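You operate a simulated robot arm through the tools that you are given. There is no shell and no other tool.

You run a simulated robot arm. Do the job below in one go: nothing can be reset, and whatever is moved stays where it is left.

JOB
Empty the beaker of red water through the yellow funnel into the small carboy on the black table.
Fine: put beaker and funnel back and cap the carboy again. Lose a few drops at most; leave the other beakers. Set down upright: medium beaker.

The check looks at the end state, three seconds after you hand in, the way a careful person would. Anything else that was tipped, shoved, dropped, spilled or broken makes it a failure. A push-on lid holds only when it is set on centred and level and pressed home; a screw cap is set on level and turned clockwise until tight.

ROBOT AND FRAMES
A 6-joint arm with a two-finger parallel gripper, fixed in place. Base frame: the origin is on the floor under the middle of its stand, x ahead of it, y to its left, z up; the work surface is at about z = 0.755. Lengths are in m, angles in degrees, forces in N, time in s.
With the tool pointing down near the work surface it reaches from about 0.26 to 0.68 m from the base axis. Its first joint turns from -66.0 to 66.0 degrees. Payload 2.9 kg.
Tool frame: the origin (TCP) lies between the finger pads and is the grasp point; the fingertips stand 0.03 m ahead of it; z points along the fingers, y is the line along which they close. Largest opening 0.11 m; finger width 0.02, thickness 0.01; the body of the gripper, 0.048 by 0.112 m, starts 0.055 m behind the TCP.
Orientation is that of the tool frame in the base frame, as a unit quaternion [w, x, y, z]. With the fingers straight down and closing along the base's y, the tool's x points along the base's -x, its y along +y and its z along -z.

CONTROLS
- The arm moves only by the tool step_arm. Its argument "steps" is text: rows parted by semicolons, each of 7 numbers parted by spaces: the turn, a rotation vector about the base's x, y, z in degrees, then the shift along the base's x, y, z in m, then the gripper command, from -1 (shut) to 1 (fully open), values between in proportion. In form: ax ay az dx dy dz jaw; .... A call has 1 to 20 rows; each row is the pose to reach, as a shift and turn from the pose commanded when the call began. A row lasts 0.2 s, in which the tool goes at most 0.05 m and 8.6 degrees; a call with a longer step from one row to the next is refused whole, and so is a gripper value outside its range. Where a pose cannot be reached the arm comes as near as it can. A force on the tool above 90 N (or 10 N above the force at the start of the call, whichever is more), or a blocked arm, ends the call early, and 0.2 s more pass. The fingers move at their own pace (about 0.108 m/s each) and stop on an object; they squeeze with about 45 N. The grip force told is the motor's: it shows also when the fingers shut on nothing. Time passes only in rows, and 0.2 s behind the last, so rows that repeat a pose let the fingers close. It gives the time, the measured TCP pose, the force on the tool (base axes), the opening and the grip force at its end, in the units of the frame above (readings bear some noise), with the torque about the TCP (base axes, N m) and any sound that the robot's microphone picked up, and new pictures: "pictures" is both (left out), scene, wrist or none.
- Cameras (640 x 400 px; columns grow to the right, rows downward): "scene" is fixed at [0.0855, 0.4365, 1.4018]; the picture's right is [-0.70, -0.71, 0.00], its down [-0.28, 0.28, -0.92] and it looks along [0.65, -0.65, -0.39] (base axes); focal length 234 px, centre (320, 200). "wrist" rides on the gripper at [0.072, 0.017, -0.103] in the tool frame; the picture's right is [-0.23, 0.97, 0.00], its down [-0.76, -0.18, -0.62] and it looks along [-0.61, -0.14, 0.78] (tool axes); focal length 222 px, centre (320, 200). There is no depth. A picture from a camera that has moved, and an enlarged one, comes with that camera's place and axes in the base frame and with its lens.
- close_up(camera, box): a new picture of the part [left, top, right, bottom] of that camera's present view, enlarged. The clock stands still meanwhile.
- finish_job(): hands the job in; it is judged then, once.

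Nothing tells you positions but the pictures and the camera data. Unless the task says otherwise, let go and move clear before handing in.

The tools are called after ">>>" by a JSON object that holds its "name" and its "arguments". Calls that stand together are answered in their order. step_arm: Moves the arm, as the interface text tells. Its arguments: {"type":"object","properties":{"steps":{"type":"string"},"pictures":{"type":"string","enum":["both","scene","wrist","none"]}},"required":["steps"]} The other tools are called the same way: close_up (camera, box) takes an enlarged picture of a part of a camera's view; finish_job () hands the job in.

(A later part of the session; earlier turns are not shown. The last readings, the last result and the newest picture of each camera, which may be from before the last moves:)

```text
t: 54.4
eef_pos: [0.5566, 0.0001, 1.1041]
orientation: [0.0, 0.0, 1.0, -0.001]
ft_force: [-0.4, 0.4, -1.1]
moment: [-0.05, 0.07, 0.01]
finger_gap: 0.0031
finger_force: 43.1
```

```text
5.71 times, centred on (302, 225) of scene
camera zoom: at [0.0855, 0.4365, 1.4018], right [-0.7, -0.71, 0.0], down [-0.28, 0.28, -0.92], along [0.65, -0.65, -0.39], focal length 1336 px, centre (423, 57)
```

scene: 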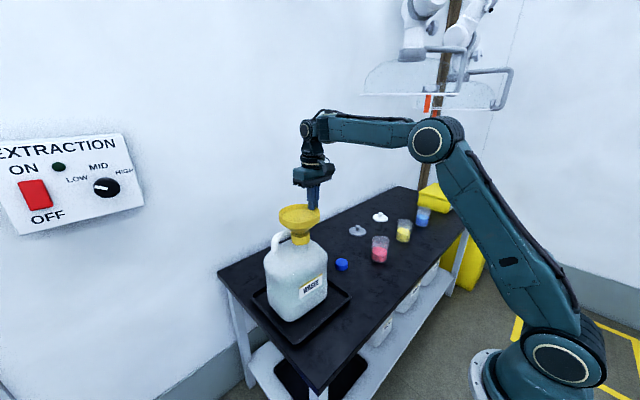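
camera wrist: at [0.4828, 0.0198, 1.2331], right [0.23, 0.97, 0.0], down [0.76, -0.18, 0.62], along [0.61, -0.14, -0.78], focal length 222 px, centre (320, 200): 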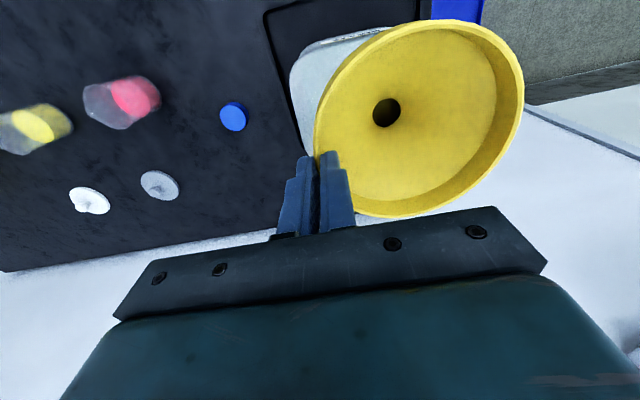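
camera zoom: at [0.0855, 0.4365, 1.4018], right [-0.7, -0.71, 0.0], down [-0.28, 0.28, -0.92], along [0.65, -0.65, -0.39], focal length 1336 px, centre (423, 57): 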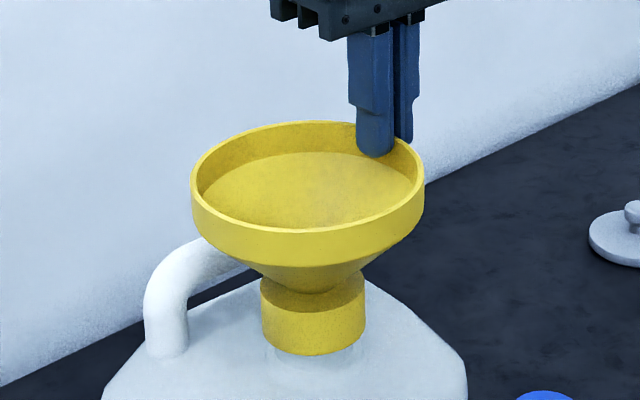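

>>> {"name": "step_arm", "arguments": {"steps": "0 0 0 0 0 -0.0015 -1; 0 0 0 0 0 -0.003 -1", "pictures": "none"}}

>>> {"name": "close_up", "arguments": {"camera": "scene", "box": [262, 190, 342, 260]}}

```text
t: 55.0
eef_pos: [0.5555, -0.0, 1.1009]
orientation: [0.0, 0.0, 1.0, -0.001]
ft_force: [1.1, 0.0, 0.0]
moment: [-0.04, -0.01, 0.04]
finger_gap: 0.0035
finger_force: 43.4
```

```text
5.71 times, centred on (302, 225) of scene
camera zoom: at [0.0855, 0.4365, 1.4018], right [-0.7, -0.71, 0.0], down [-0.28, 0.28, -0.92], along [0.65, -0.65, -0.39], focal length 1336 px, centre (423, 57)
```

zoom: 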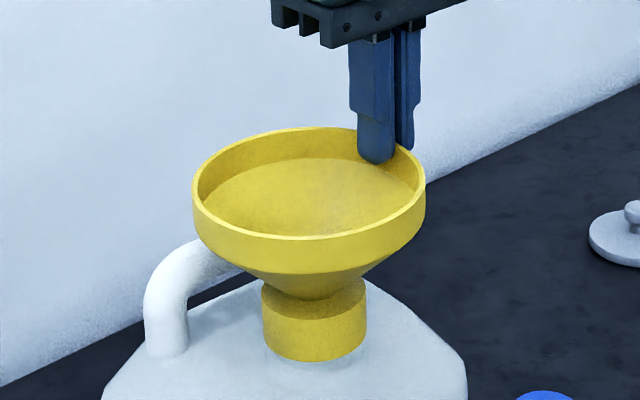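

>>> {"name": "step_arm", "arguments": {"steps": "0 0 0 0 0 -0.001 -1; 0 0 0 0 0 -0.002 -1; 0 0 0 0 0 -0.003 -1", "pictures": "none"}}

>>> {"name": "close_up", "arguments": {"camera": "scene", "box": [262, 190, 342, 260]}}

```text
t: 55.8
eef_pos: [0.5561, -0.0006, 1.0987]
orientation: [0.0, -0.001, 1.0, -0.001]
ft_force: [-1.2, 1.2, -0.5]
moment: [0.05, 0.04, 0.01]
finger_gap: 0.0036
finger_force: 42.8
```

```text
5.71 times, centred on (302, 225) of scene
camera zoom: at [0.0855, 0.4365, 1.4018], right [-0.7, -0.71, 0.0], down [-0.28, 0.28, -0.92], along [0.65, -0.65, -0.39], focal length 1336 px, centre (423, 57)
```

zoom: 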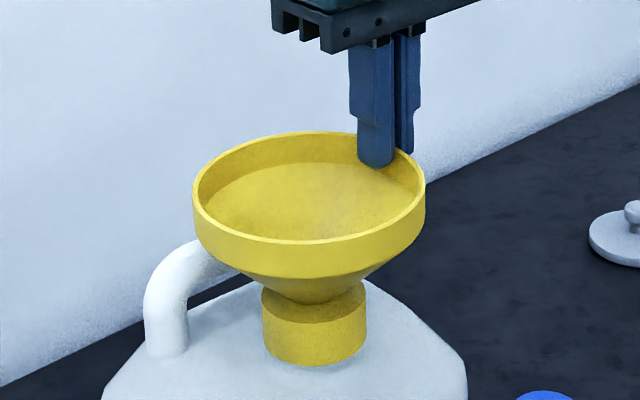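

>>> {"name": "step_arm", "arguments": {"steps": "0 0 0 0 0 -0.001 -1; 0 0 0 0 0 -0.002 -1; 0 0 0 0 0 -0.002 -1", "pictures": "none"}}

>>> {"name": "close_up", "arguments": {"camera": "scene", "box": [262, 190, 342, 260]}}

```text
t: 56.6
eef_pos: [0.5561, -0.0004, 1.0944]
orientation: [0.0, 0.0, 1.0, -0.001]
ft_force: [0.0, 0.9, -0.6]
moment: [0.05, 0.0, 0.03]
finger_gap: 0.0037
finger_force: 43.3
```

```text
5.71 times, centred on (302, 225) of scene
camera zoom: at [0.0855, 0.4365, 1.4018], right [-0.7, -0.71, 0.0], down [-0.28, 0.28, -0.92], along [0.65, -0.65, -0.39], focal length 1336 px, centre (423, 57)
```

zoom: 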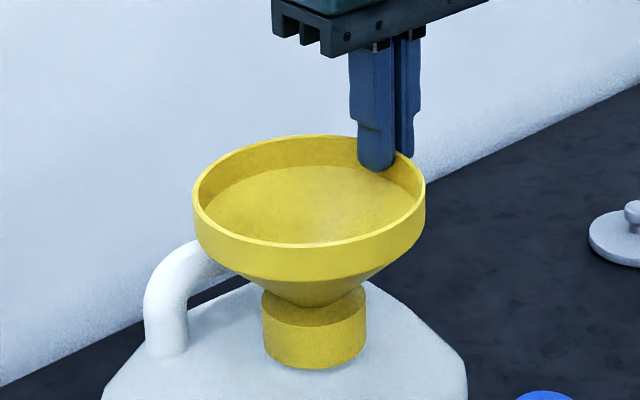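

>>> {"name": "step_arm", "arguments": {"steps": "0 0 0 0 0 -0.001 -1; 0 0 0 0 0 -0.002 -1", "pictures": "none"}}

>>> {"name": "close_up", "arguments": {"camera": "scene", "box": [262, 190, 342, 260]}}

```text
t: 57.2
eef_pos: [0.5551, -0.001, 1.0948]
orientation: [0.0, 0.0, 1.0, 0.0]
ft_force: [-0.8, -2.3, 6.4]
moment: [0.08, 0.17, 0.08]
finger_gap: 0.0037
finger_force: 43.7
```

```text
5.71 times, centred on (302, 225) of scene
camera zoom: at [0.0854, 0.4364, 1.4018], right [-0.7, -0.71, 0.0], down [-0.28, 0.28, -0.92], along [0.65, -0.65, -0.39], focal length 1336 px, centre (423, 57)
```

zoom: 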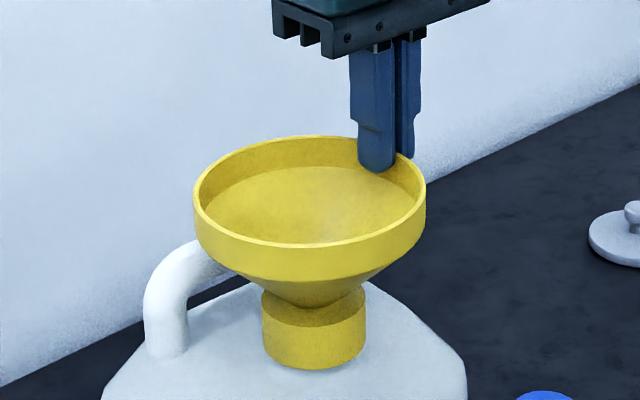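

It is seated: vertical contact force of 6 N with the collar down on the shoulder. I relieve the load and release the rim.

>>> {"name": "step_arm", "arguments": {"steps": "0 0 0 0 0 0.0008 -1; 0 0 0 0 0 0.0008 -0.8; 0 0 0 0 0 0.0008 -0.5; 0 0 0 0 0 0.0008 -0.4; 0 0 0 0 0 0.0008 -0.4", "pictures": "none"}}

>>> {"name": "close_up", "arguments": {"camera": "scene", "box": [262, 190, 342, 260]}}

>>> {"name": "close_up", "arguments": {"camera": "wrist", "box": [200, 0, 540, 235]}}

```text
t: 58.4
eef_pos: [0.5556, -0.0004, 1.0954]
orientation: [0.001, 0.0, 1.0, 0.0]
ft_force: [0.9, -0.4, -0.2]
moment: [-0.01, 0.01, 0.0]
finger_gap: 0.0333
finger_force: 0.1
```

```text
5.71 times, centred on (302, 225) of scene
camera zoom: at [0.0855, 0.4365, 1.4018], right [-0.7, -0.71, 0.0], down [-0.28, 0.28, -0.92], along [0.65, -0.65, -0.39], focal length 1336 px, centre (423, 57)
```

zoom: 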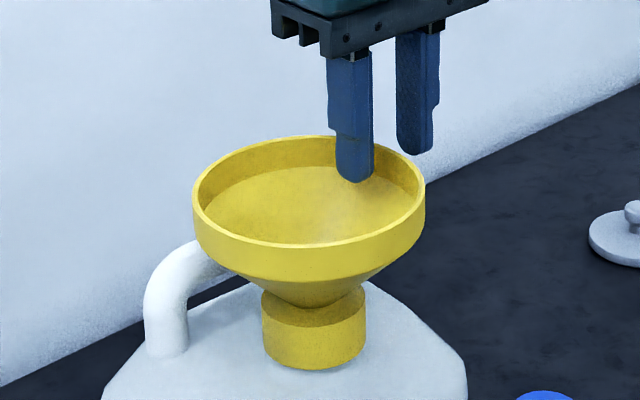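

```text
1.70 times, centred on (370, 118) of wrist
camera zoom: at [0.4841, 0.0183, 1.1983], right [0.23, 0.97, 0.0], down [0.76, -0.18, 0.62], along [0.61, -0.14, -0.78], focal length 378 px, centre (235, 340)
```

zoom: 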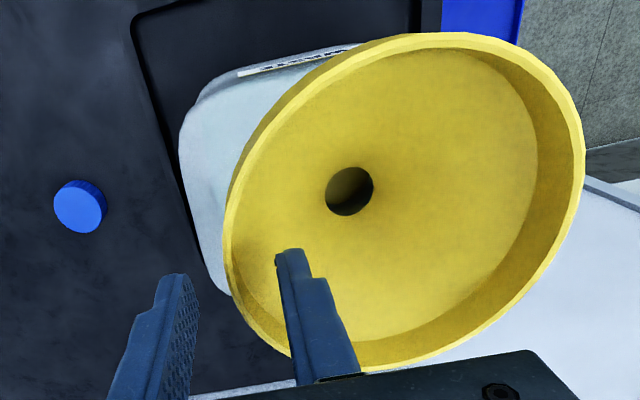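

The funnel now stands on the carboy by itself. I lift the gripper straight up and away from it.

>>> {"name": "step_arm", "arguments": {"steps": "0 0 0 0 0 0.01 -0.4; 0 0 0 0 0 0.03 -0.4; 0 0 0 0 0 0.06 -0.4; 0 0 0 0 0 0.1 -0.4; 0 0 0 -0.01 -0.04 0.12 0; 0 0 0 -0.02 -0.08 0.12 0.4; 0 0 0 -0.03 -0.12 0.12 0.8; 0 0 0 -0.04 -0.16 0.12 0.8; 0 0 0 -0.05 -0.2 0.12 0.8; 0 0 0 -0.055 -0.24 0.12 0.8; 0 0 0 -0.055 -0.24 0.12 0.8"}}

>>> {"name": "close_up", "arguments": {"camera": "scene", "box": [252, 190, 352, 270]}}

>>> {"name": "close_up", "arguments": {"camera": "wrist", "box": [120, 20, 400, 200]}}

```text
t: 60.8
eef_pos: [0.501, -0.2407, 1.2159]
orientation: [0.001, -0.001, 1.0, -0.001]
ft_force: [-0.4, -0.6, 0.6]
moment: [0.01, 0.0, 0.03]
finger_gap: 0.099
finger_force: 0.0
camera wrist: at [0.4289, -0.2218, 1.3191], right [0.23, 0.97, 0.0], down [0.76, -0.18, 0.62], along [0.61, -0.14, -0.78], focal length 222 px, centre (320, 200)
```

scene: 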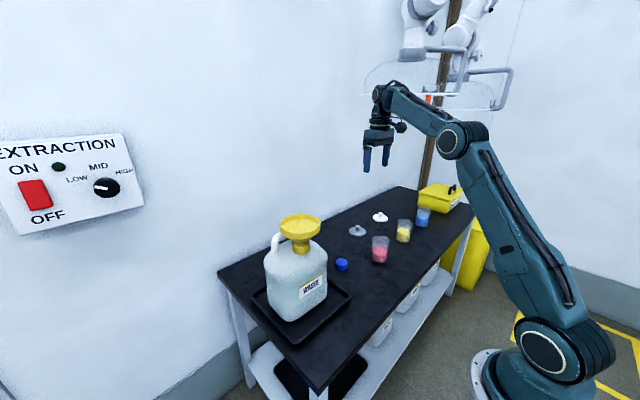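
wrist: 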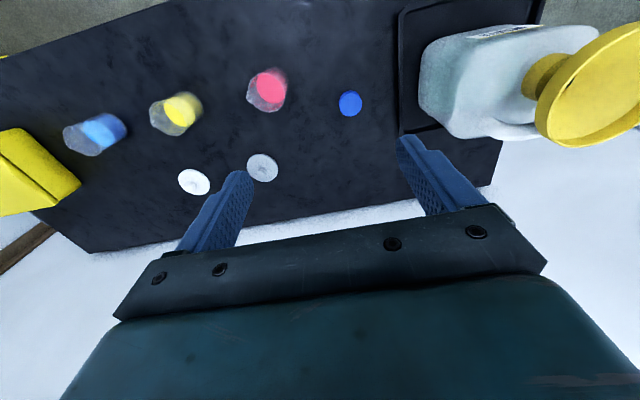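

```text
5.00 times, centred on (302, 230) of scene
camera zoom: at [0.0855, 0.4365, 1.4018], right [-0.7, -0.71, 0.0], down [-0.28, 0.28, -0.92], along [0.65, -0.65, -0.39], focal length 1169 px, centre (410, 50)
```

zoom: 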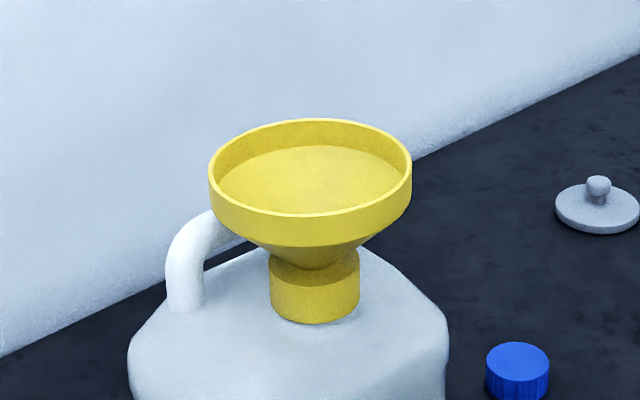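

```text
2.22 times, centred on (260, 110) of wrist
camera zoom: at [0.4289, -0.2218, 1.3191], right [0.23, 0.97, 0.0], down [0.76, -0.18, 0.62], along [0.61, -0.14, -0.78], focal length 494 px, centre (453, 400)
```

zoom: 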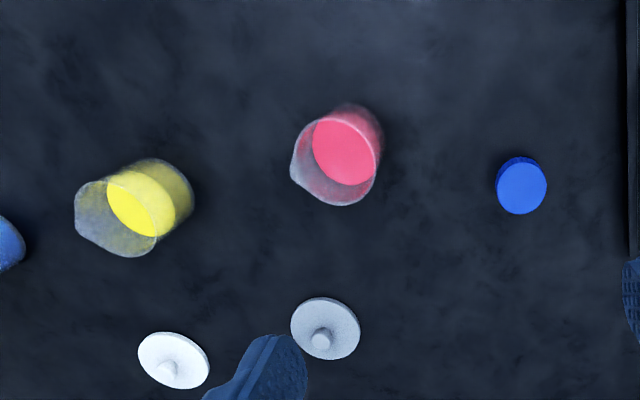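

The funnel sits level and centred. Now I turn the tool in free space toward a horizontal pose (pointing +x, camera up) for a side grasp of the red beaker; first half to test reachability.

>>> {"name": "step_arm", "arguments": {"steps": "-6 0 6 0 0 0 0.8; -12 0 12 0 0 0 0.8; -18 0 18 0 0 0 0.8; -24 0 24 0 0 0 0.8; -30 0 30 0 0 0 0.8; -36 0 36 0 0 0 0.8; -42 0 42 0 0 0 0.8; -48 0 48 0 0 0 0.8; -54 0 54 0 0 0 0.8; -60 0 60 0 0 0 0.8; -60 0 60 0 0 0 0.8"}}

```text
t: 63.2
eef_pos: [0.5614, -0.2142, 1.28]
orientation: [-0.011, -0.5, 0.796, -0.342]
ft_force: [0.1, 0.6, -0.2]
moment: [0.0, -0.02, -0.02]
finger_gap: 0.099
finger_force: 0.1
out of reach, approached as far as the arm can: row 4, 5, 6, 7, 8, 9, 10, 11
camera wrist: at [0.4794, -0.2079, 1.3759], right [-0.67, 0.44, -0.6], down [0.32, 0.9, 0.3], along [0.67, 0.01, -0.74], focal length 222 px, centre (320, 200)
```

scene: 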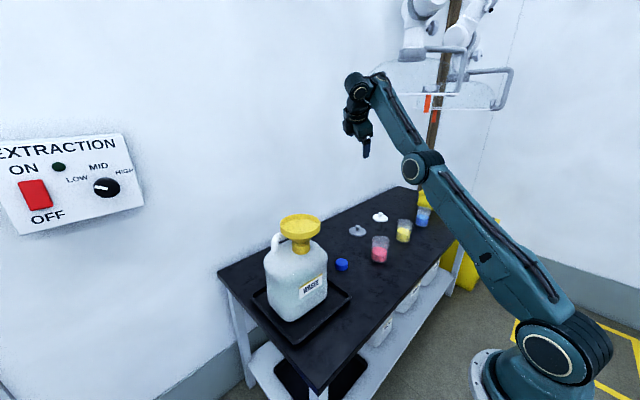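
wrist: 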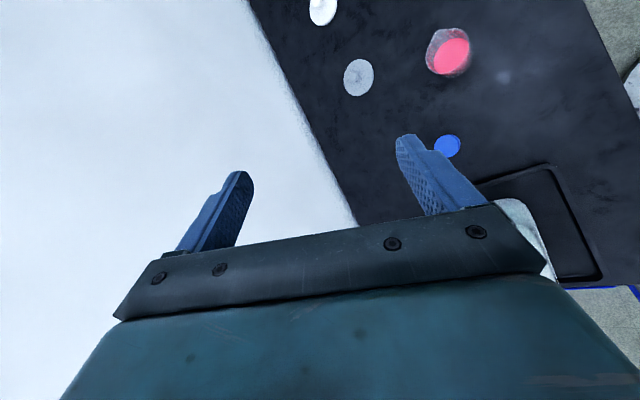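

The sideways swing hit a joint limit. I'll back out of it step by step to the earlier orientation, and check how the commanded pose responds.

>>> {"name": "step_arm", "arguments": {"steps": "6 0 -6 0 0 0 0.8; 12 0 -12 0 0 0 0.8; 18 0 -18 0 0 0 0.8; 24 0 -24 0 0 0 0.8; 30 0 -30 0 0 0 0.8; 36 0 -36 0 0 0 0.8; 42 0 -42 0 0 0 0.8", "pictures": "none"}}

```text
t: 64.8
eef_pos: [0.5342, -0.2021, 1.2592]
orientation: [0.045, -0.159, 0.986, -0.014]
ft_force: [0.2, 1.3, 1.4]
moment: [-0.02, 0.01, -0.01]
finger_gap: 0.0988
finger_force: 0.1
out of reach, approached as far as the arm can: row 1, 2, 3, 4, 5, 6, 7
```

The limit was mostly reach at that height. I'll return to a straight-down pose lower and closer in, and test yaw separately.

>>> {"name": "step_arm", "arguments": {"steps": "0.54 1.73 -6.1 -0.017 -0.008 -0.03 0.8; 1.08 3.47 -12.3 -0.034 -0.016 -0.06 0.8; 1.62 5.2 -18.4 -0.05 -0.023 -0.09 0.8; 1.62 5.2 -18.4 -0.067 -0.03 -0.125 0.8; 1.62 5.2 -18.4 -0.084 -0.038 -0.159 0.8; 1.62 5.2 -18.4 -0.084 -0.038 -0.159 0.8", "pictures": "none"}}

```text
t: 66.2
eef_pos: [0.4793, -0.2538, 1.1257]
orientation: [-0.001, 0.001, 1.0, 0.001]
ft_force: [0.2, -0.2, 0.5]
moment: [0.03, 0.01, -0.01]
finger_gap: 0.099
finger_force: 0.1
out of reach, approached as far as the arm can: row 3, 4, 5, 6
```

>>> {"name": "step_arm", "arguments": {"steps": "0 0 0 0 0 0 0.8; 0 0 0 0 0 0 0.8", "pictures": "scene"}}

```text
t: 66.8
eef_pos: [0.4788, -0.2548, 1.1253]
orientation: [-0.001, 0.002, 1.0, 0.001]
ft_force: [-0.5, 0.3, -0.4]
moment: [0.04, -0.01, -0.02]
finger_gap: 0.0988
finger_force: 0.1
```

scene: 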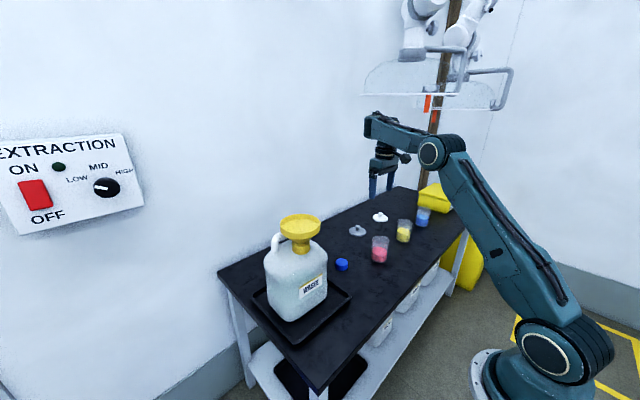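

>>> {"name": "step_arm", "arguments": {"steps": "0 0 0 -0.014 0.007 -0.012 0.8; 0 0 0 -0.029 0.014 -0.025 0.8; 0 0 0 -0.029 0.014 -0.025 0.8", "pictures": "none"}}

>>> {"name": "close_up", "arguments": {"camera": "scene", "box": [340, 90, 500, 210]}}

```text
t: 67.6
eef_pos: [0.4684, -0.2675, 1.1274]
orientation: [-0.026, 0.002, 1.0, -0.015]
ft_force: [-0.5, -0.6, 0.3]
moment: [0.03, 0.0, 0.01]
finger_gap: 0.0989
finger_force: 0.0
out of reach, approached as far as the arm can: row 1, 2, 3
```

```text
3.33 times, centred on (420, 150) of scene
camera zoom: at [0.0855, 0.4365, 1.4018], right [-0.7, -0.71, 0.0], down [-0.28, 0.28, -0.92], along [0.65, -0.65, -0.39], focal length 779 px, centre (-13, 367)
```

zoom: 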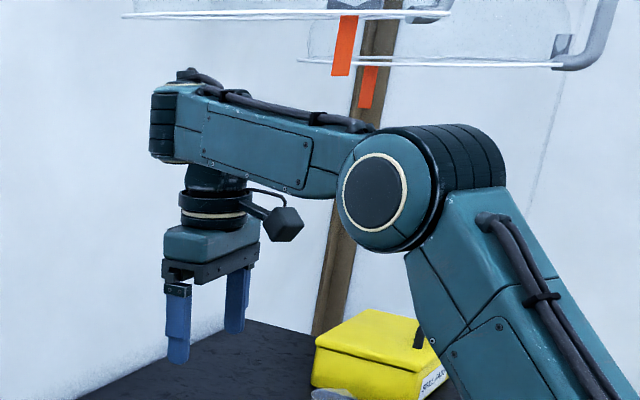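

The wrist may have flipped to another branch. I'll look at the arm configuration more closely before moving on.

>>> {"name": "close_up", "arguments": {"camera": "scene", "box": [350, 90, 450, 210]}}

>>> {"name": "close_up", "arguments": {"camera": "scene", "box": [340, 80, 640, 400]}}

```text
3.33 times, centred on (400, 150) of scene
camera zoom: at [0.0855, 0.4365, 1.4018], right [-0.7, -0.71, 0.0], down [-0.28, 0.28, -0.92], along [0.65, -0.65, -0.39], focal length 779 px, centre (53, 367)
```

zoom: 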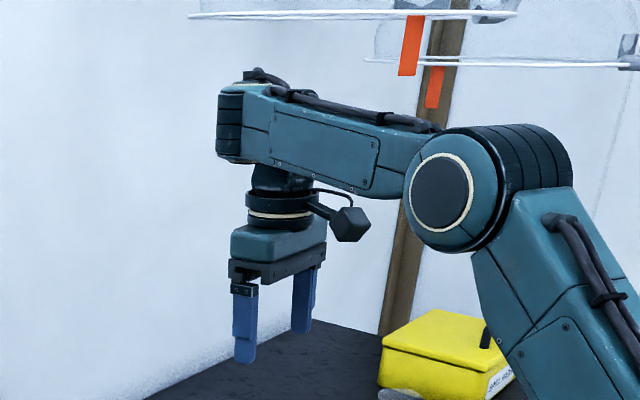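

```text
1.25 times, centred on (490, 240) of scene
camera zoom: at [0.0855, 0.4365, 1.4018], right [-0.7, -0.71, 0.0], down [-0.28, 0.28, -0.92], along [0.65, -0.65, -0.39], focal length 292 px, centre (108, 150)
```

zoom: 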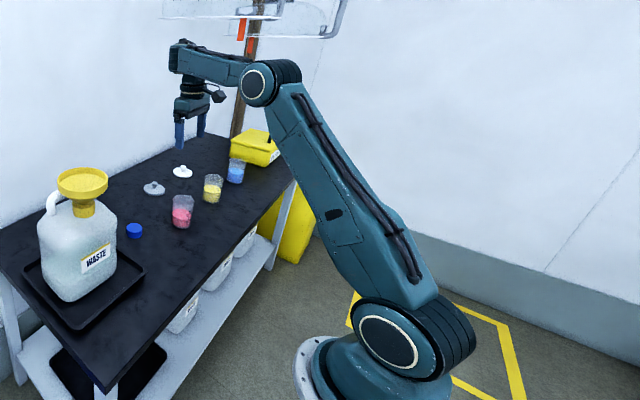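

>>> {"name": "step_arm", "arguments": {"steps": "0 0 0 0.01 0 0 0.8; 0 0 0 0.03 0 0 0.8; 0 0 0 0.03 0 0 0.8", "pictures": "none"}}

>>> {"name": "step_arm", "arguments": {"steps": "0 0 -4 0 0 0 0.8; 0 0 -8 0 0 0 0.8; 0 0 -8 0 0 0 0.8", "pictures": "none"}}

```text
t: 68.4
eef_pos: [0.4885, -0.2604, 1.115]
orientation: [-0.021, 0.002, 1.0, -0.014]
ft_force: [0.1, 0.1, 0.1]
moment: [0.0, 0.02, -0.01]
finger_gap: 0.0989
finger_force: 0.0
out of reach, approached as far as the arm can: row 1, 2, 3
```

```text
t: 69.2
eef_pos: [0.4883, -0.2611, 1.1141]
orientation: [-0.019, 0.072, 0.997, -0.015]
ft_force: [0.2, -0.7, -0.7]
moment: [0.0, 0.0, -0.02]
finger_gap: 0.0987
finger_force: 0.1
out of reach, approached as far as the arm can: row 1, 2, 3
```

I suspect the tool-roll joint reached its limit in that direction. I'll yaw back the other way (negative) and test whether the arm frees up.

>>> {"name": "step_arm", "arguments": {"steps": "0 0 -8 0 0 0 0.8; 0 0 -16 0 0 0 0.8; 0 0 -24 0 0 0 0.8; 0 0 -32 0 0 0 0.8; 0 0 -40 0 0 0 0.8; 0 0 -48 0 0 0 0.8; 0 0 -56 0 0 0 0.8; 0 0 -56 0 0 0 0.8", "pictures": "scene"}}

>>> {"name": "close_up", "arguments": {"camera": "scene", "box": [350, 90, 450, 210]}}

```text
t: 71.0
eef_pos: [0.4869, -0.2617, 1.1143]
orientation: [-0.011, 0.532, 0.847, -0.022]
ft_force: [0.1, -0.6, -0.8]
moment: [0.0, -0.02, -0.02]
finger_gap: 0.0991
finger_force: 0.0
out of reach, approached as far as the arm can: row 1, 2, 3, 4, 5, 6, 7, 8
```

scene: 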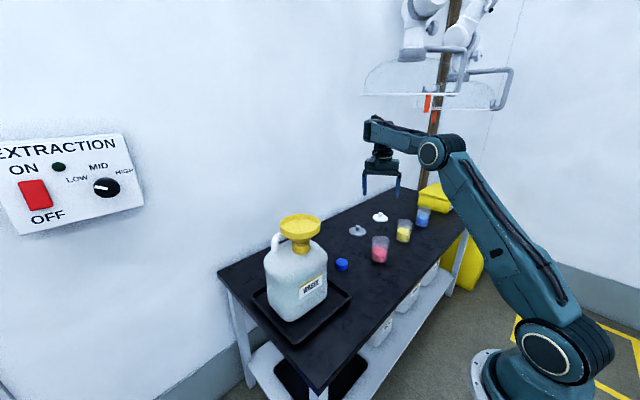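

```text
3.33 times, centred on (400, 150) of scene
camera zoom: at [0.0855, 0.4365, 1.4018], right [-0.7, -0.71, 0.0], down [-0.28, 0.28, -0.92], along [0.65, -0.65, -0.39], focal length 779 px, centre (53, 367)
```

zoom: 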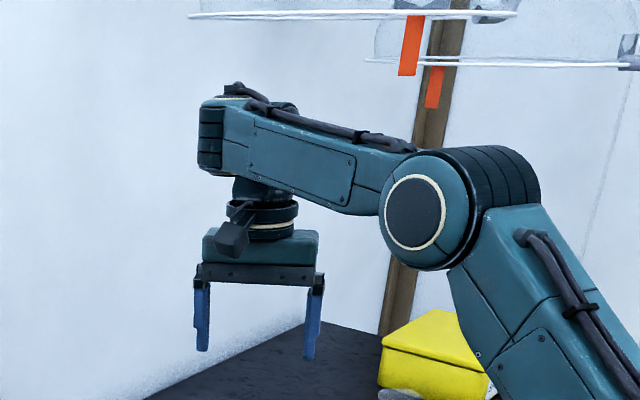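

Yaw still moves freely, so the arm seems to be on a flipped wrist branch, which may actually give room for +180° of roll. I'll continue yawing the positive way in free space toward 180° (camera outward) and watch for limits.

>>> {"name": "step_arm", "arguments": {"steps": "0 0 8 0 0 0 0.8; 0 0 16 0 0 0 0.8; 0 0 24 0 0 0 0.8; 0 0 32 0 0 0 0.8; 0 0 40 0 0 0 0.8; 0 0 48 0 0 0 0.8; 0 0 56 0 0 0 0.8; 0 0 64 0 0 0 0.8; 0 0 72 0 0 0 0.8; 0 0 80 0 0 0 0.8; 0 0 88 0 0 0 0.8; 0 0 96 0 0 0 0.8; 0 0 104 0 0 0 0.8; 0 0 112 0 0 0 0.8; 0 0 120 0 0 0 0.8; 0 0 120 0 0 0 0.8", "pictures": "scene"}}

```text
t: 74.4
eef_pos: [0.4768, -0.2785, 1.1142]
orientation: [0.0, -0.469, 0.883, 0.001]
ft_force: [-0.6, -0.3, -0.1]
moment: [0.01, 0.01, 0.0]
finger_gap: 0.0989
finger_force: 0.0
out of reach, approached as far as the arm can: row 1, 2, 3, 4, 5, 6, 7, 8, 9, 10, 11, 12, 13, 14, 15, 16
```

scene: 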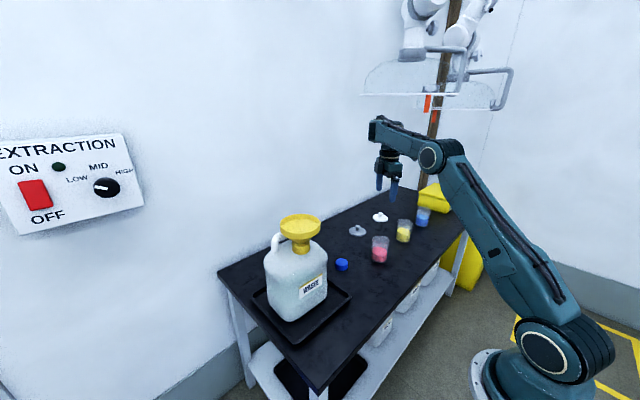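

>>> {"name": "close_up", "arguments": {"camera": "scene", "box": [350, 100, 450, 220]}}

>>> {"name": "step_arm", "arguments": {"steps": "0 0 0 0 0 0.01 0.8; 0 0 0 0 0 0.03 0.8; 0 0 0 0 0 0.03 0.8", "pictures": "none"}}

>>> {"name": "step_arm", "arguments": {"steps": "0 0 0 0.009 -0.005 0 0.8; 0 0 0 0.026 -0.015 0 0.8; 0 0 0 0.026 -0.015 0 0.8", "pictures": "none"}}

>>> {"name": "step_arm", "arguments": {"steps": "0 0 0 0.005 0.009 0 0.8; 0 0 0 0.015 0.026 0 0.8; 0 0 0 0.015 0.026 0 0.8", "pictures": "none"}}

```text
3.33 times, centred on (400, 160) of scene
camera zoom: at [0.0855, 0.4365, 1.4018], right [-0.7, -0.71, 0.0], down [-0.28, 0.28, -0.92], along [0.65, -0.65, -0.39], focal length 779 px, centre (53, 333)
```

zoom: 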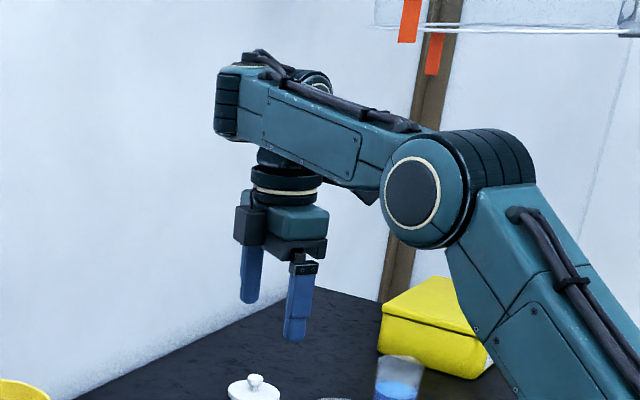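

```text
t: 75.2
eef_pos: [0.4782, -0.2775, 1.1432]
orientation: [0.001, -0.468, 0.884, 0.001]
ft_force: [-0.1, 0.1, 1.0]
moment: [0.01, -0.01, 0.05]
finger_gap: 0.099
finger_force: 0.0
```

```text
t: 76.0
eef_pos: [0.5009, -0.2944, 1.1444]
orientation: [0.001, -0.468, 0.884, 0.0]
ft_force: [0.2, -0.3, 0.2]
moment: [0.01, 0.0, 0.01]
finger_gap: 0.0987
finger_force: 0.0
```

```text
t: 76.8
eef_pos: [0.5179, -0.2675, 1.143]
orientation: [0.001, -0.468, 0.884, 0.001]
ft_force: [0.3, -0.9, -0.3]
moment: [0.02, -0.03, 0.0]
finger_gap: 0.099
finger_force: 0.0
```

The arm is free again on this branch (all small test moves reached). I continue the yaw to about +150°, i.e. camera facing outward.

>>> {"name": "step_arm", "arguments": {"steps": "0 0 8 0 0 0 0.8; 0 0 16 0 0 0 0.8; 0 0 24 0 0 0 0.8; 0 0 32 0 0 0 0.8; 0 0 40 0 0 0 0.8; 0 0 48 0 0 0 0.8; 0 0 56 0 0 0 0.8; 0 0 64 0 0 0 0.8; 0 0 72 0 0 0 0.8; 0 0 80 0 0 0 0.8; 0 0 88 0 0 0 0.8; 0 0 96 0 0 0 0.8; 0 0 96 0 0 0 0.8", "pictures": "scene"}}

```text
t: 79.6
eef_pos: [0.5192, -0.2668, 1.1429]
orientation: [0.002, 0.97, -0.243, -0.001]
ft_force: [0.1, 0.0, 0.8]
moment: [0.03, 0.03, 0.04]
finger_gap: 0.0991
finger_force: 0.1
```

scene: 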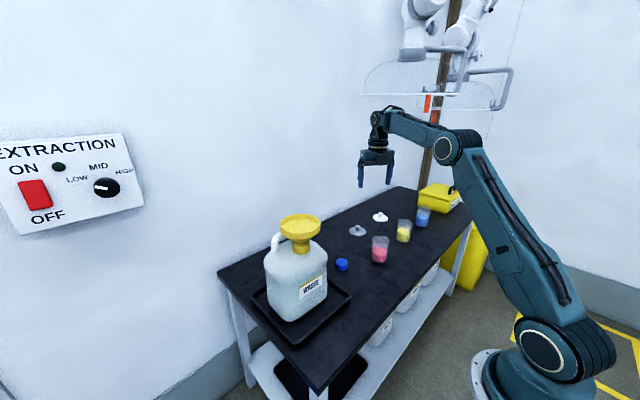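

Yaw 152° was reached without trouble. Now I pitch the tool up in the arm's plane toward horizontal, in free space.

>>> {"name": "step_arm", "arguments": {"steps": "-3.9 -7.4 0 0 0 0 0.8; -7.8 -14.8 0 0 0 0 0.8; -11.8 -22.2 0 0 0 0 0.8; -15.7 -29.6 0 0 0 0 0.8; -19.6 -37 0 0 0 0 0.8; -23.5 -44.3 0 0 0 0 0.8; -27.4 -51.7 0 0 0 0 0.8; -31.4 -59.1 0 0 0 0 0.8; -31.4 -59.1 0 0 0 0 0.8"}}

```text
t: 81.6
eef_pos: [0.5239, -0.2335, 1.1356]
orientation: [0.135, 0.804, -0.218, 0.536]
ft_force: [-0.3, 0.3, 0.5]
moment: [-0.04, -0.01, 0.03]
finger_gap: 0.0989
finger_force: 0.0
out of reach, approached as far as the arm can: row 1, 2, 3, 4, 5, 6, 7, 8, 9
camera wrist: at [0.4577, -0.2145, 1.2426], right [-0.56, -0.8, -0.23], down [-0.66, 0.59, -0.46], along [0.5, -0.1, -0.86], focal length 222 px, centre (320, 200)
```

scene: 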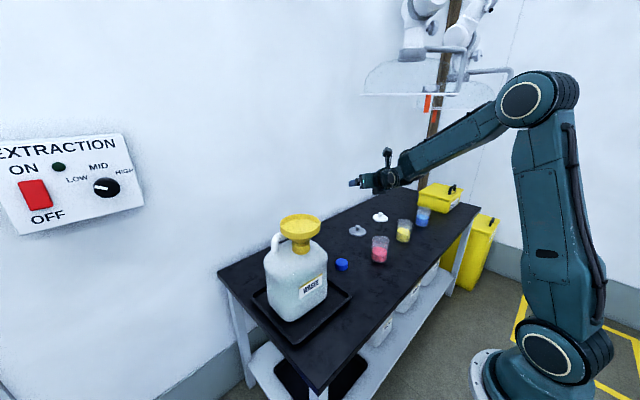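
wrist: 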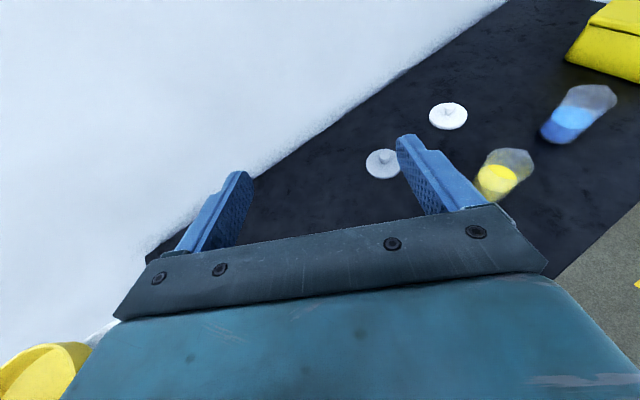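

The tool now points outward and down 23°, nearly aligned with the forearm (a singular stretch). I continue past it to horizontal.

>>> {"name": "step_arm", "arguments": {"steps": "-3.6 -6.8 0 -0.005 -0.01 -0.01 0.8; -7.2 -13.5 0 -0.01 -0.02 -0.02 0.8; -10.8 -20.3 0 -0.015 -0.03 -0.03 0.8; -10.8 -20.3 0 -0.02 -0.03 -0.06 0.8; -10.8 -20.3 0 -0.02 -0.03 -0.09 0.8; -10.8 -20.3 0 -0.02 -0.03 -0.09 0.8", "pictures": "scene"}}

```text
t: 83.0
eef_pos: [0.5057, -0.2622, 1.0454]
orientation: [0.17, 0.686, -0.174, 0.686]
ft_force: [-0.3, 1.1, -0.1]
moment: [0.02, 0.03, 0.03]
finger_gap: 0.0994
finger_force: 0.0
out of reach, approached as far as the arm can: row 1, 2, 3
```

scene: 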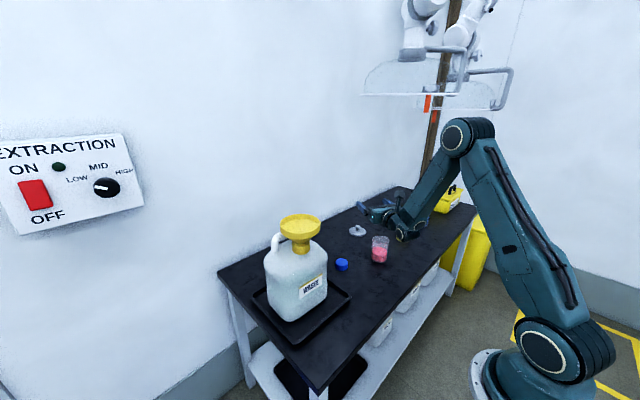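

Now the tool is horizontal with the camera on top and the arm moves freely. I yaw it to point along +x and look at the red beaker from behind at a safe height.

>>> {"name": "step_arm", "arguments": {"steps": "0 0 7 -0.01 -0.015 0 0.8; 0 0 14 -0.02 -0.03 -0.01 0.8; 0 0 21 -0.03 -0.045 -0.02 0.8; 0 0 28 -0.04 -0.06 -0.03 0.8; 0 0 28 -0.055 -0.083 -0.045 0.8; 0 0 28 -0.055 -0.083 -0.045 0.8"}}

>>> {"name": "close_up", "arguments": {"camera": "wrist", "box": [160, 80, 480, 280]}}

```text
t: 84.4
eef_pos: [0.4693, -0.2273, 0.9826]
orientation: [0.018, 0.704, -0.022, 0.71]
ft_force: [0.8, -0.8, 0.9]
moment: [0.02, 0.02, 0.03]
finger_gap: 0.0989
finger_force: 0.0
out of reach, approached as far as the arm can: row 1, 2, 3, 4, 5, 6
camera wrist: at [0.3664, -0.2358, 1.0539], right [-0.05, -0.97, -0.23], down [-0.6, 0.22, -0.77], along [0.79, 0.1, -0.6], focal length 222 px, centre (320, 200)
```

scene: 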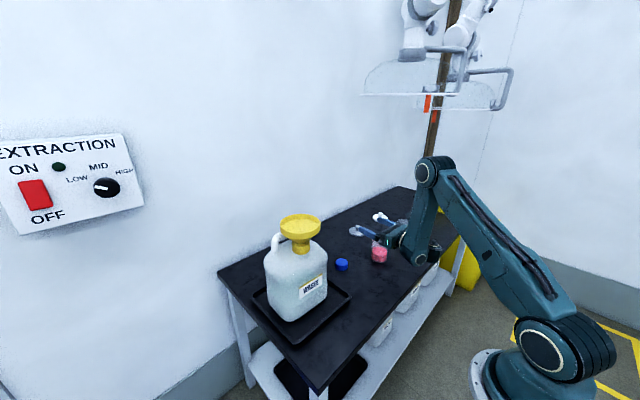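
wrist: 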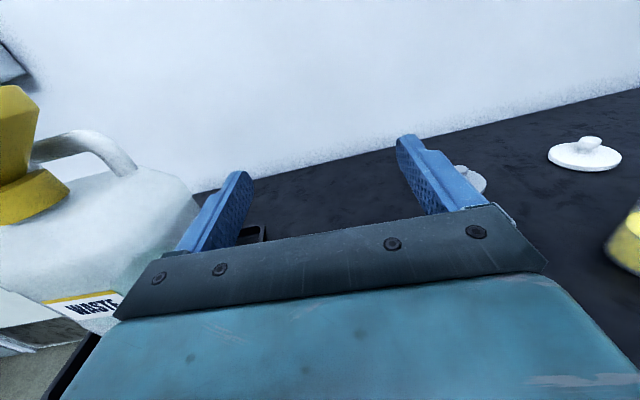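

```text
2.00 times, centred on (320, 180) of wrist
camera zoom: at [0.3664, -0.2358, 1.0539], right [-0.05, -0.97, -0.23], down [-0.6, 0.22, -0.77], along [0.79, 0.1, -0.6], focal length 444 px, centre (320, 240)
```

zoom: 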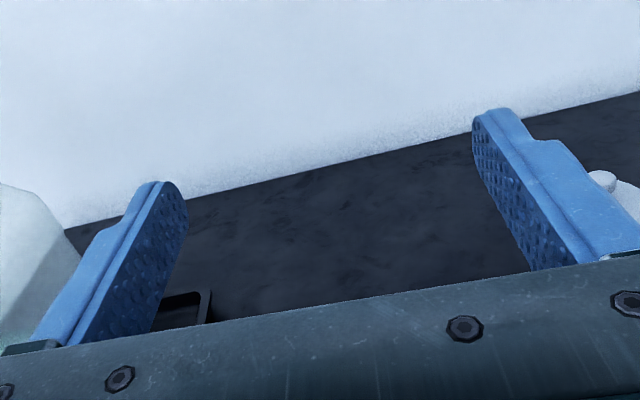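

The orientation is right but the position stopped short (y −0.227 instead of −0.345). I'll probe whether it can move −y from here at all.

>>> {"name": "step_arm", "arguments": {"steps": "0 0 0 0 -0.02 0 0.8; 0 0 0 0 -0.04 0 0.8; 0 0 0 0 -0.04 0 0.8", "pictures": "none"}}

>>> {"name": "step_arm", "arguments": {"steps": "0 0 -8 0 -0.02 0 0.8; 0 0 -16 0 -0.04 0 0.8; 0 0 -24 0 -0.06 0 0.8; 0 0 -32 0 -0.08 0 0.8; 0 0 -32 0 -0.08 0 0.8", "pictures": "none"}}

```text
t: 85.2
eef_pos: [0.4707, -0.2331, 0.9777]
orientation: [0.024, 0.702, -0.027, 0.711]
ft_force: [0.6, -0.6, 0.3]
moment: [-0.01, 0.02, -0.01]
finger_gap: 0.0987
finger_force: 0.0
out of reach, approached as far as the arm can: row 1, 2, 3
```

```text
t: 86.4
eef_pos: [0.4727, -0.3173, 0.9785]
orientation: [0.215, 0.67, -0.215, 0.677]
ft_force: [0.7, -0.7, 0.1]
moment: [-0.02, 0.03, -0.03]
finger_gap: 0.0992
finger_force: 0.1
out of reach, approached as far as the arm can: row 4
```

With the tool yawed to about −36° it moves freely; the limit is only on yawing too far left of the arm plane. So a grasp direction of about −12…−15° should be feasible. Let me look with the wrist camera from here.

>>> {"name": "step_arm", "arguments": {"steps": "0 0 7 -0.02 0 0 0.8; 0 0 14 -0.04 0 0 0.8; 0 0 20 -0.05 0 0 0.8; 0 0 20 -0.05 0 0 0.8"}}

>>> {"name": "close_up", "arguments": {"camera": "wrist", "box": [160, 80, 480, 280]}}

>>> {"name": "close_up", "arguments": {"camera": "scene", "box": [340, 190, 460, 290]}}

```text
t: 87.4
eef_pos: [0.421, -0.315, 0.9772]
orientation: [0.094, 0.697, -0.096, 0.704]
ft_force: [-0.4, -0.5, -0.2]
moment: [-0.03, 0.01, -0.05]
finger_gap: 0.0989
finger_force: 0.1
camera wrist: at [0.3173, -0.3033, 1.0484], right [-0.26, -0.94, -0.23], down [-0.55, 0.34, -0.77], along [0.8, -0.07, -0.6], focal length 222 px, centre (320, 200)
```

scene: 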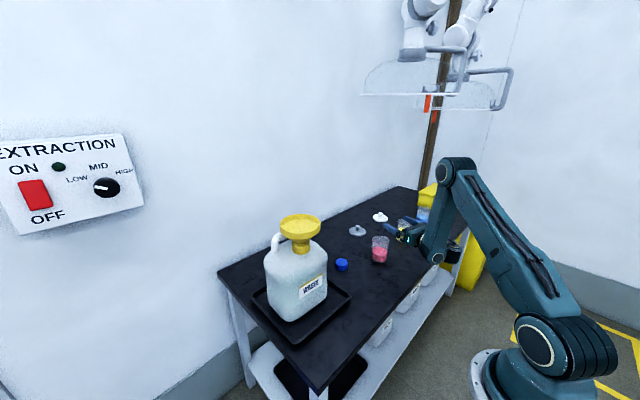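
wrist: 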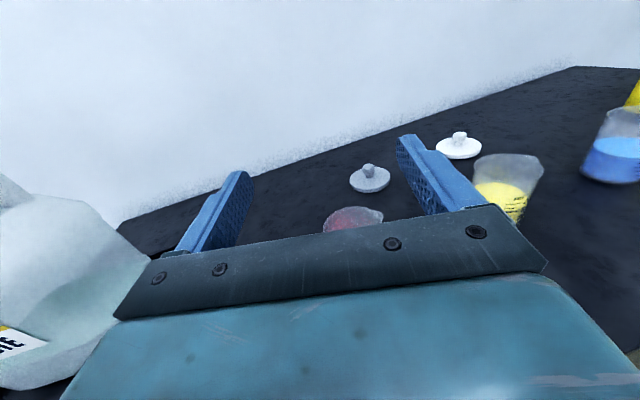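

```text
2.00 times, centred on (320, 180) of wrist
camera zoom: at [0.3173, -0.3033, 1.0484], right [-0.26, -0.94, -0.23], down [-0.55, 0.34, -0.77], along [0.8, -0.07, -0.6], focal length 444 px, centre (320, 240)
```

zoom: 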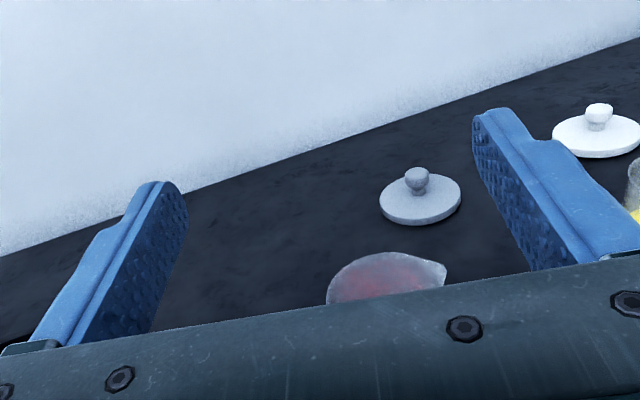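

```text
4.00 times, centred on (400, 240) of scene
camera zoom: at [0.0855, 0.4365, 1.4018], right [-0.7, -0.71, 0.0], down [-0.28, 0.28, -0.92], along [0.65, -0.65, -0.39], focal length 935 px, centre (0, 40)
```

zoom: 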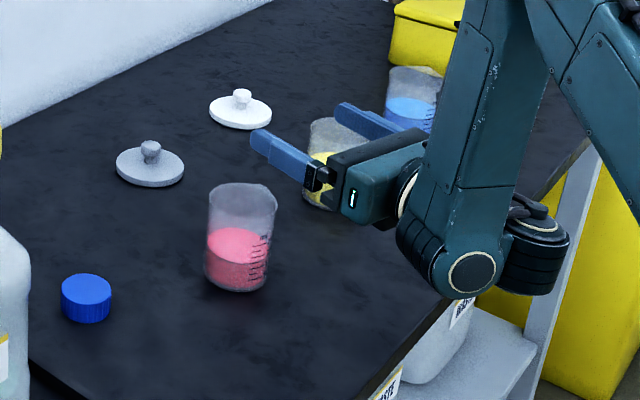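

The view shows the red beaker's spout pointing to the tool's right (about −y), which suits a roll-pour. The beaker axis is ~9 cm ahead and ~7 mm right of the tool line. I'll shift right and descend to z≈0.83, still behind the beaker.

>>> {"name": "step_arm", "arguments": {"steps": "0 0 0 -0.004 -0.007 -0.03 0.8; 0 0 0 -0.008 -0.007 -0.06 0.8; 0 0 0 -0.008 -0.007 -0.09 0.8; 0 0 0 -0.008 -0.007 -0.12 0.8; 0 0 0 -0.008 -0.007 -0.147 0.8; 0 0 0 -0.008 -0.007 -0.147 0.8"}}

>>> {"name": "close_up", "arguments": {"camera": "wrist", "box": [160, 80, 480, 280]}}

>>> {"name": "close_up", "arguments": {"camera": "scene", "box": [340, 190, 460, 290]}}

```text
t: 88.8
eef_pos: [0.429, -0.3194, 0.8285]
orientation: [0.097, 0.698, -0.099, 0.703]
ft_force: [-0.7, 0.0, 0.2]
moment: [-0.02, 0.01, -0.01]
finger_gap: 0.0989
finger_force: 0.1
out of reach, approached as far as the arm can: row 2, 3, 4, 5, 6
camera wrist: at [0.3253, -0.306, 0.9008], right [-0.26, -0.94, -0.23], down [-0.54, 0.34, -0.77], along [0.8, -0.08, -0.6], focal length 222 px, centre (320, 200)
```

scene: 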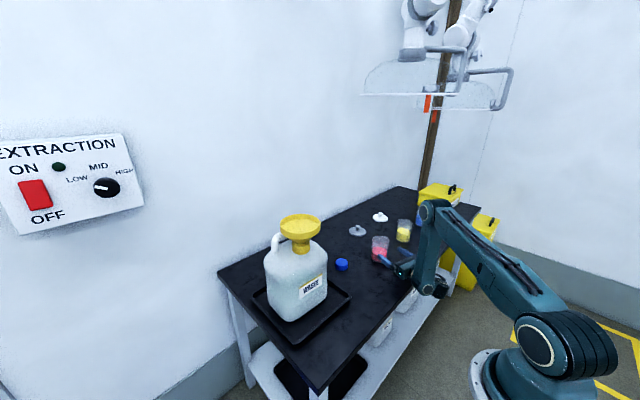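
wrist: 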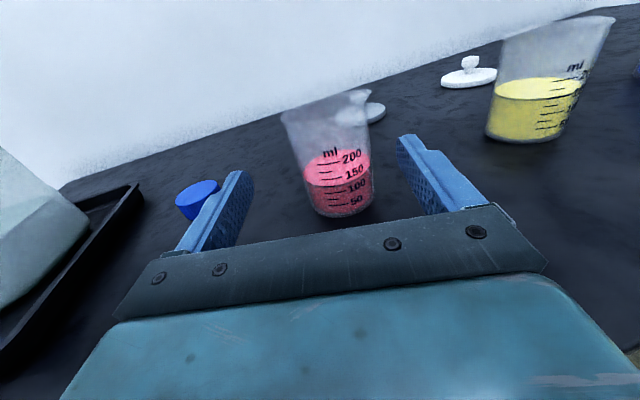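

```text
2.00 times, centred on (320, 180) of wrist
camera zoom: at [0.3253, -0.306, 0.9008], right [-0.26, -0.94, -0.23], down [-0.54, 0.34, -0.77], along [0.8, -0.08, -0.6], focal length 444 px, centre (320, 240)
```

zoom: 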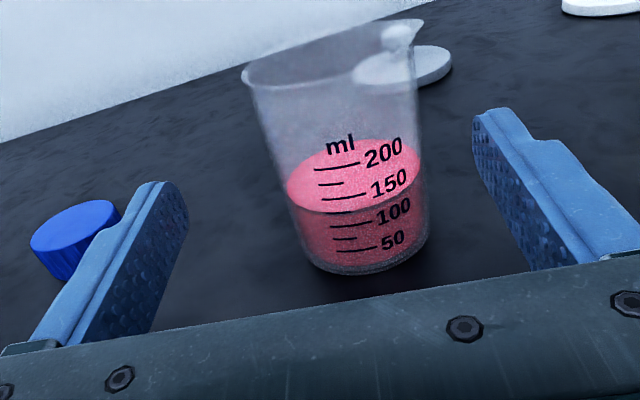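

```text
4.00 times, centred on (400, 240) of scene
camera zoom: at [0.0855, 0.4365, 1.4018], right [-0.7, -0.71, 0.0], down [-0.28, 0.28, -0.92], along [0.65, -0.65, -0.39], focal length 935 px, centre (0, 40)
```

zoom: 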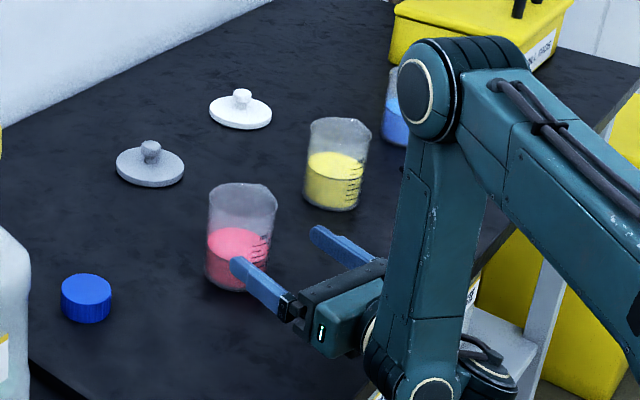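

The view is excellent: the beaker is ahead with its spout to the right, about 6 mm right of the tool line. I shift right and advance so that the fingers straddle it.

>>> {"name": "step_arm", "arguments": {"steps": "0 0 0 -0.0016 -0.0056 0.001 0.8; 0 0 0 0.018 -0.0111 0.001 0.8; 0 0 0 0.038 -0.0167 0.001 0.8; 0 0 0 0.058 -0.0222 0.001 0.8; 0 0 0 0.078 -0.0276 0.001 0.8; 0 0 0 0.078 -0.0276 0.001 0.8"}}

>>> {"name": "close_up", "arguments": {"camera": "wrist", "box": [160, 80, 480, 280]}}

>>> {"name": "close_up", "arguments": {"camera": "scene", "box": [340, 190, 460, 290]}}

```text
t: 90.2
eef_pos: [0.4816, -0.3217, 0.8304]
orientation: [0.094, 0.695, -0.096, 0.706]
ft_force: [-0.1, -1.1, 0.4]
moment: [0.03, 0.0, -0.02]
finger_gap: 0.0996
finger_force: 0.5
out of reach, approached as far as the arm can: row 1, 4, 5, 6
camera wrist: at [0.3774, -0.3106, 0.9018], right [-0.26, -0.94, -0.23], down [-0.54, 0.34, -0.77], along [0.8, -0.07, -0.6], focal length 222 px, centre (320, 200)
```

scene: 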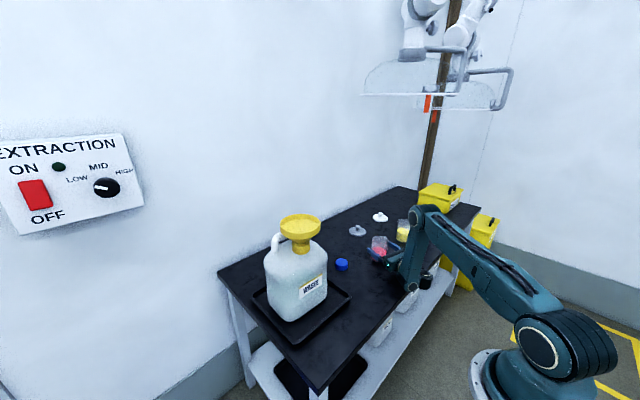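
wrist: 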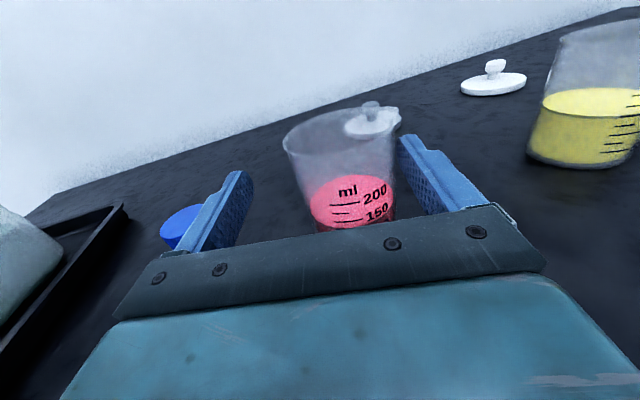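

```text
2.00 times, centred on (320, 180) of wrist
camera zoom: at [0.3774, -0.3106, 0.9018], right [-0.26, -0.94, -0.23], down [-0.54, 0.34, -0.77], along [0.8, -0.07, -0.6], focal length 444 px, centre (320, 240)
```

zoom: 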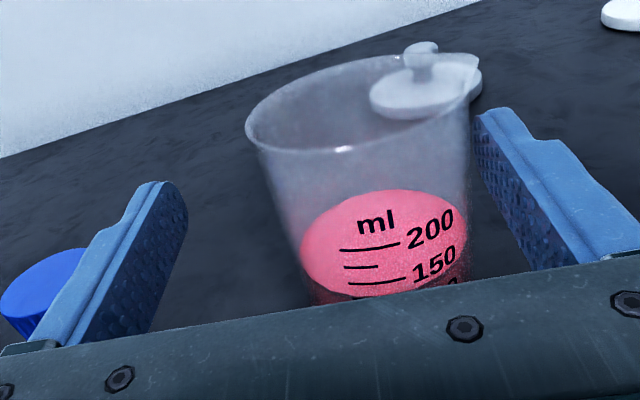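

```text
4.00 times, centred on (400, 240) of scene
camera zoom: at [0.0855, 0.4365, 1.4018], right [-0.7, -0.71, 0.0], down [-0.28, 0.28, -0.92], along [0.65, -0.65, -0.39], focal length 935 px, centre (0, 40)
```

zoom: 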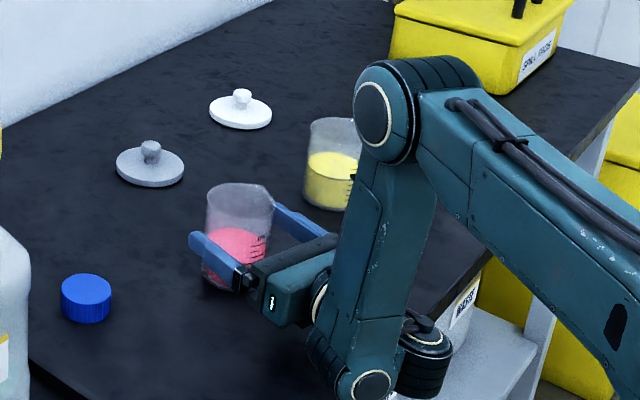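

I've reached the same yaw limit again and the right finger is close to the beaker. I'll turn the tool a bit further right (to about −22°), shift right, then advance to centre the beaker.

>>> {"name": "step_arm", "arguments": {"steps": "0 0 -3 -0.0025 -0.009 0 0.9; 0 0 -6.6 -0.0047 -0.017 0 0.9; 0 0 -6.6 -0.0047 -0.017 0 0.9"}}

>>> {"name": "close_up", "arguments": {"camera": "wrist", "box": [160, 80, 480, 280]}}

```text
t: 91.0
eef_pos: [0.4772, -0.3417, 0.8303]
orientation: [0.135, 0.69, -0.136, 0.698]
ft_force: [-0.3, 0.3, 0.1]
moment: [0.0, 0.05, -0.02]
finger_gap: 0.1047
finger_force: 0.1
camera wrist: at [0.3754, -0.3153, 0.9012], right [-0.36, -0.9, -0.23], down [-0.5, 0.4, -0.77], along [0.78, -0.16, -0.6], focal length 222 px, centre (320, 200)
```

scene: 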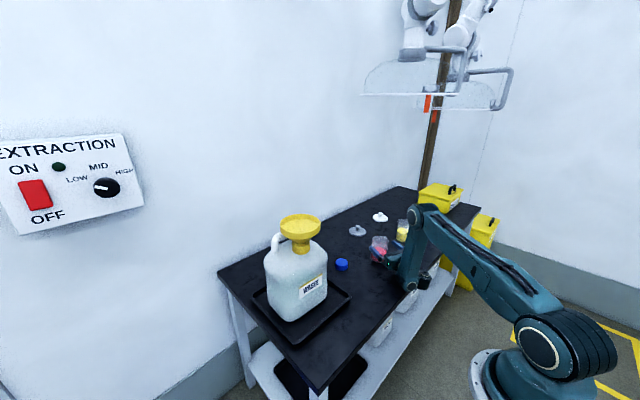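
wrist: 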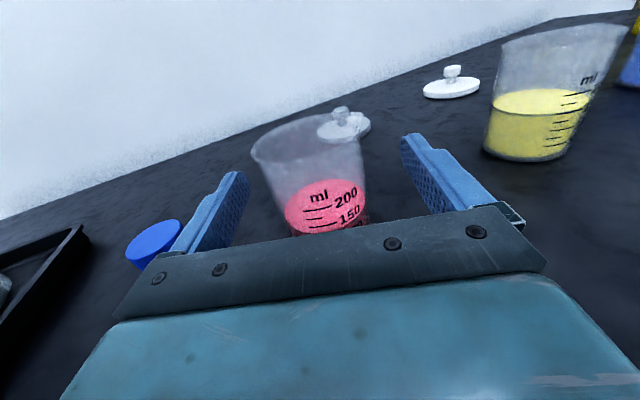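

```text
2.00 times, centred on (320, 180) of wrist
camera zoom: at [0.3754, -0.3153, 0.9012], right [-0.36, -0.9, -0.23], down [-0.5, 0.4, -0.77], along [0.78, -0.16, -0.6], focal length 444 px, centre (320, 240)
```

zoom: 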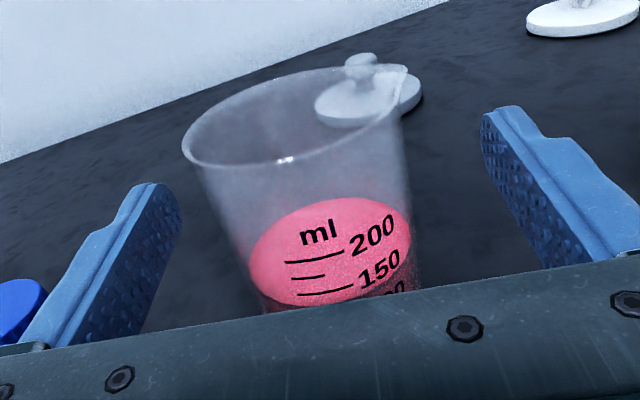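

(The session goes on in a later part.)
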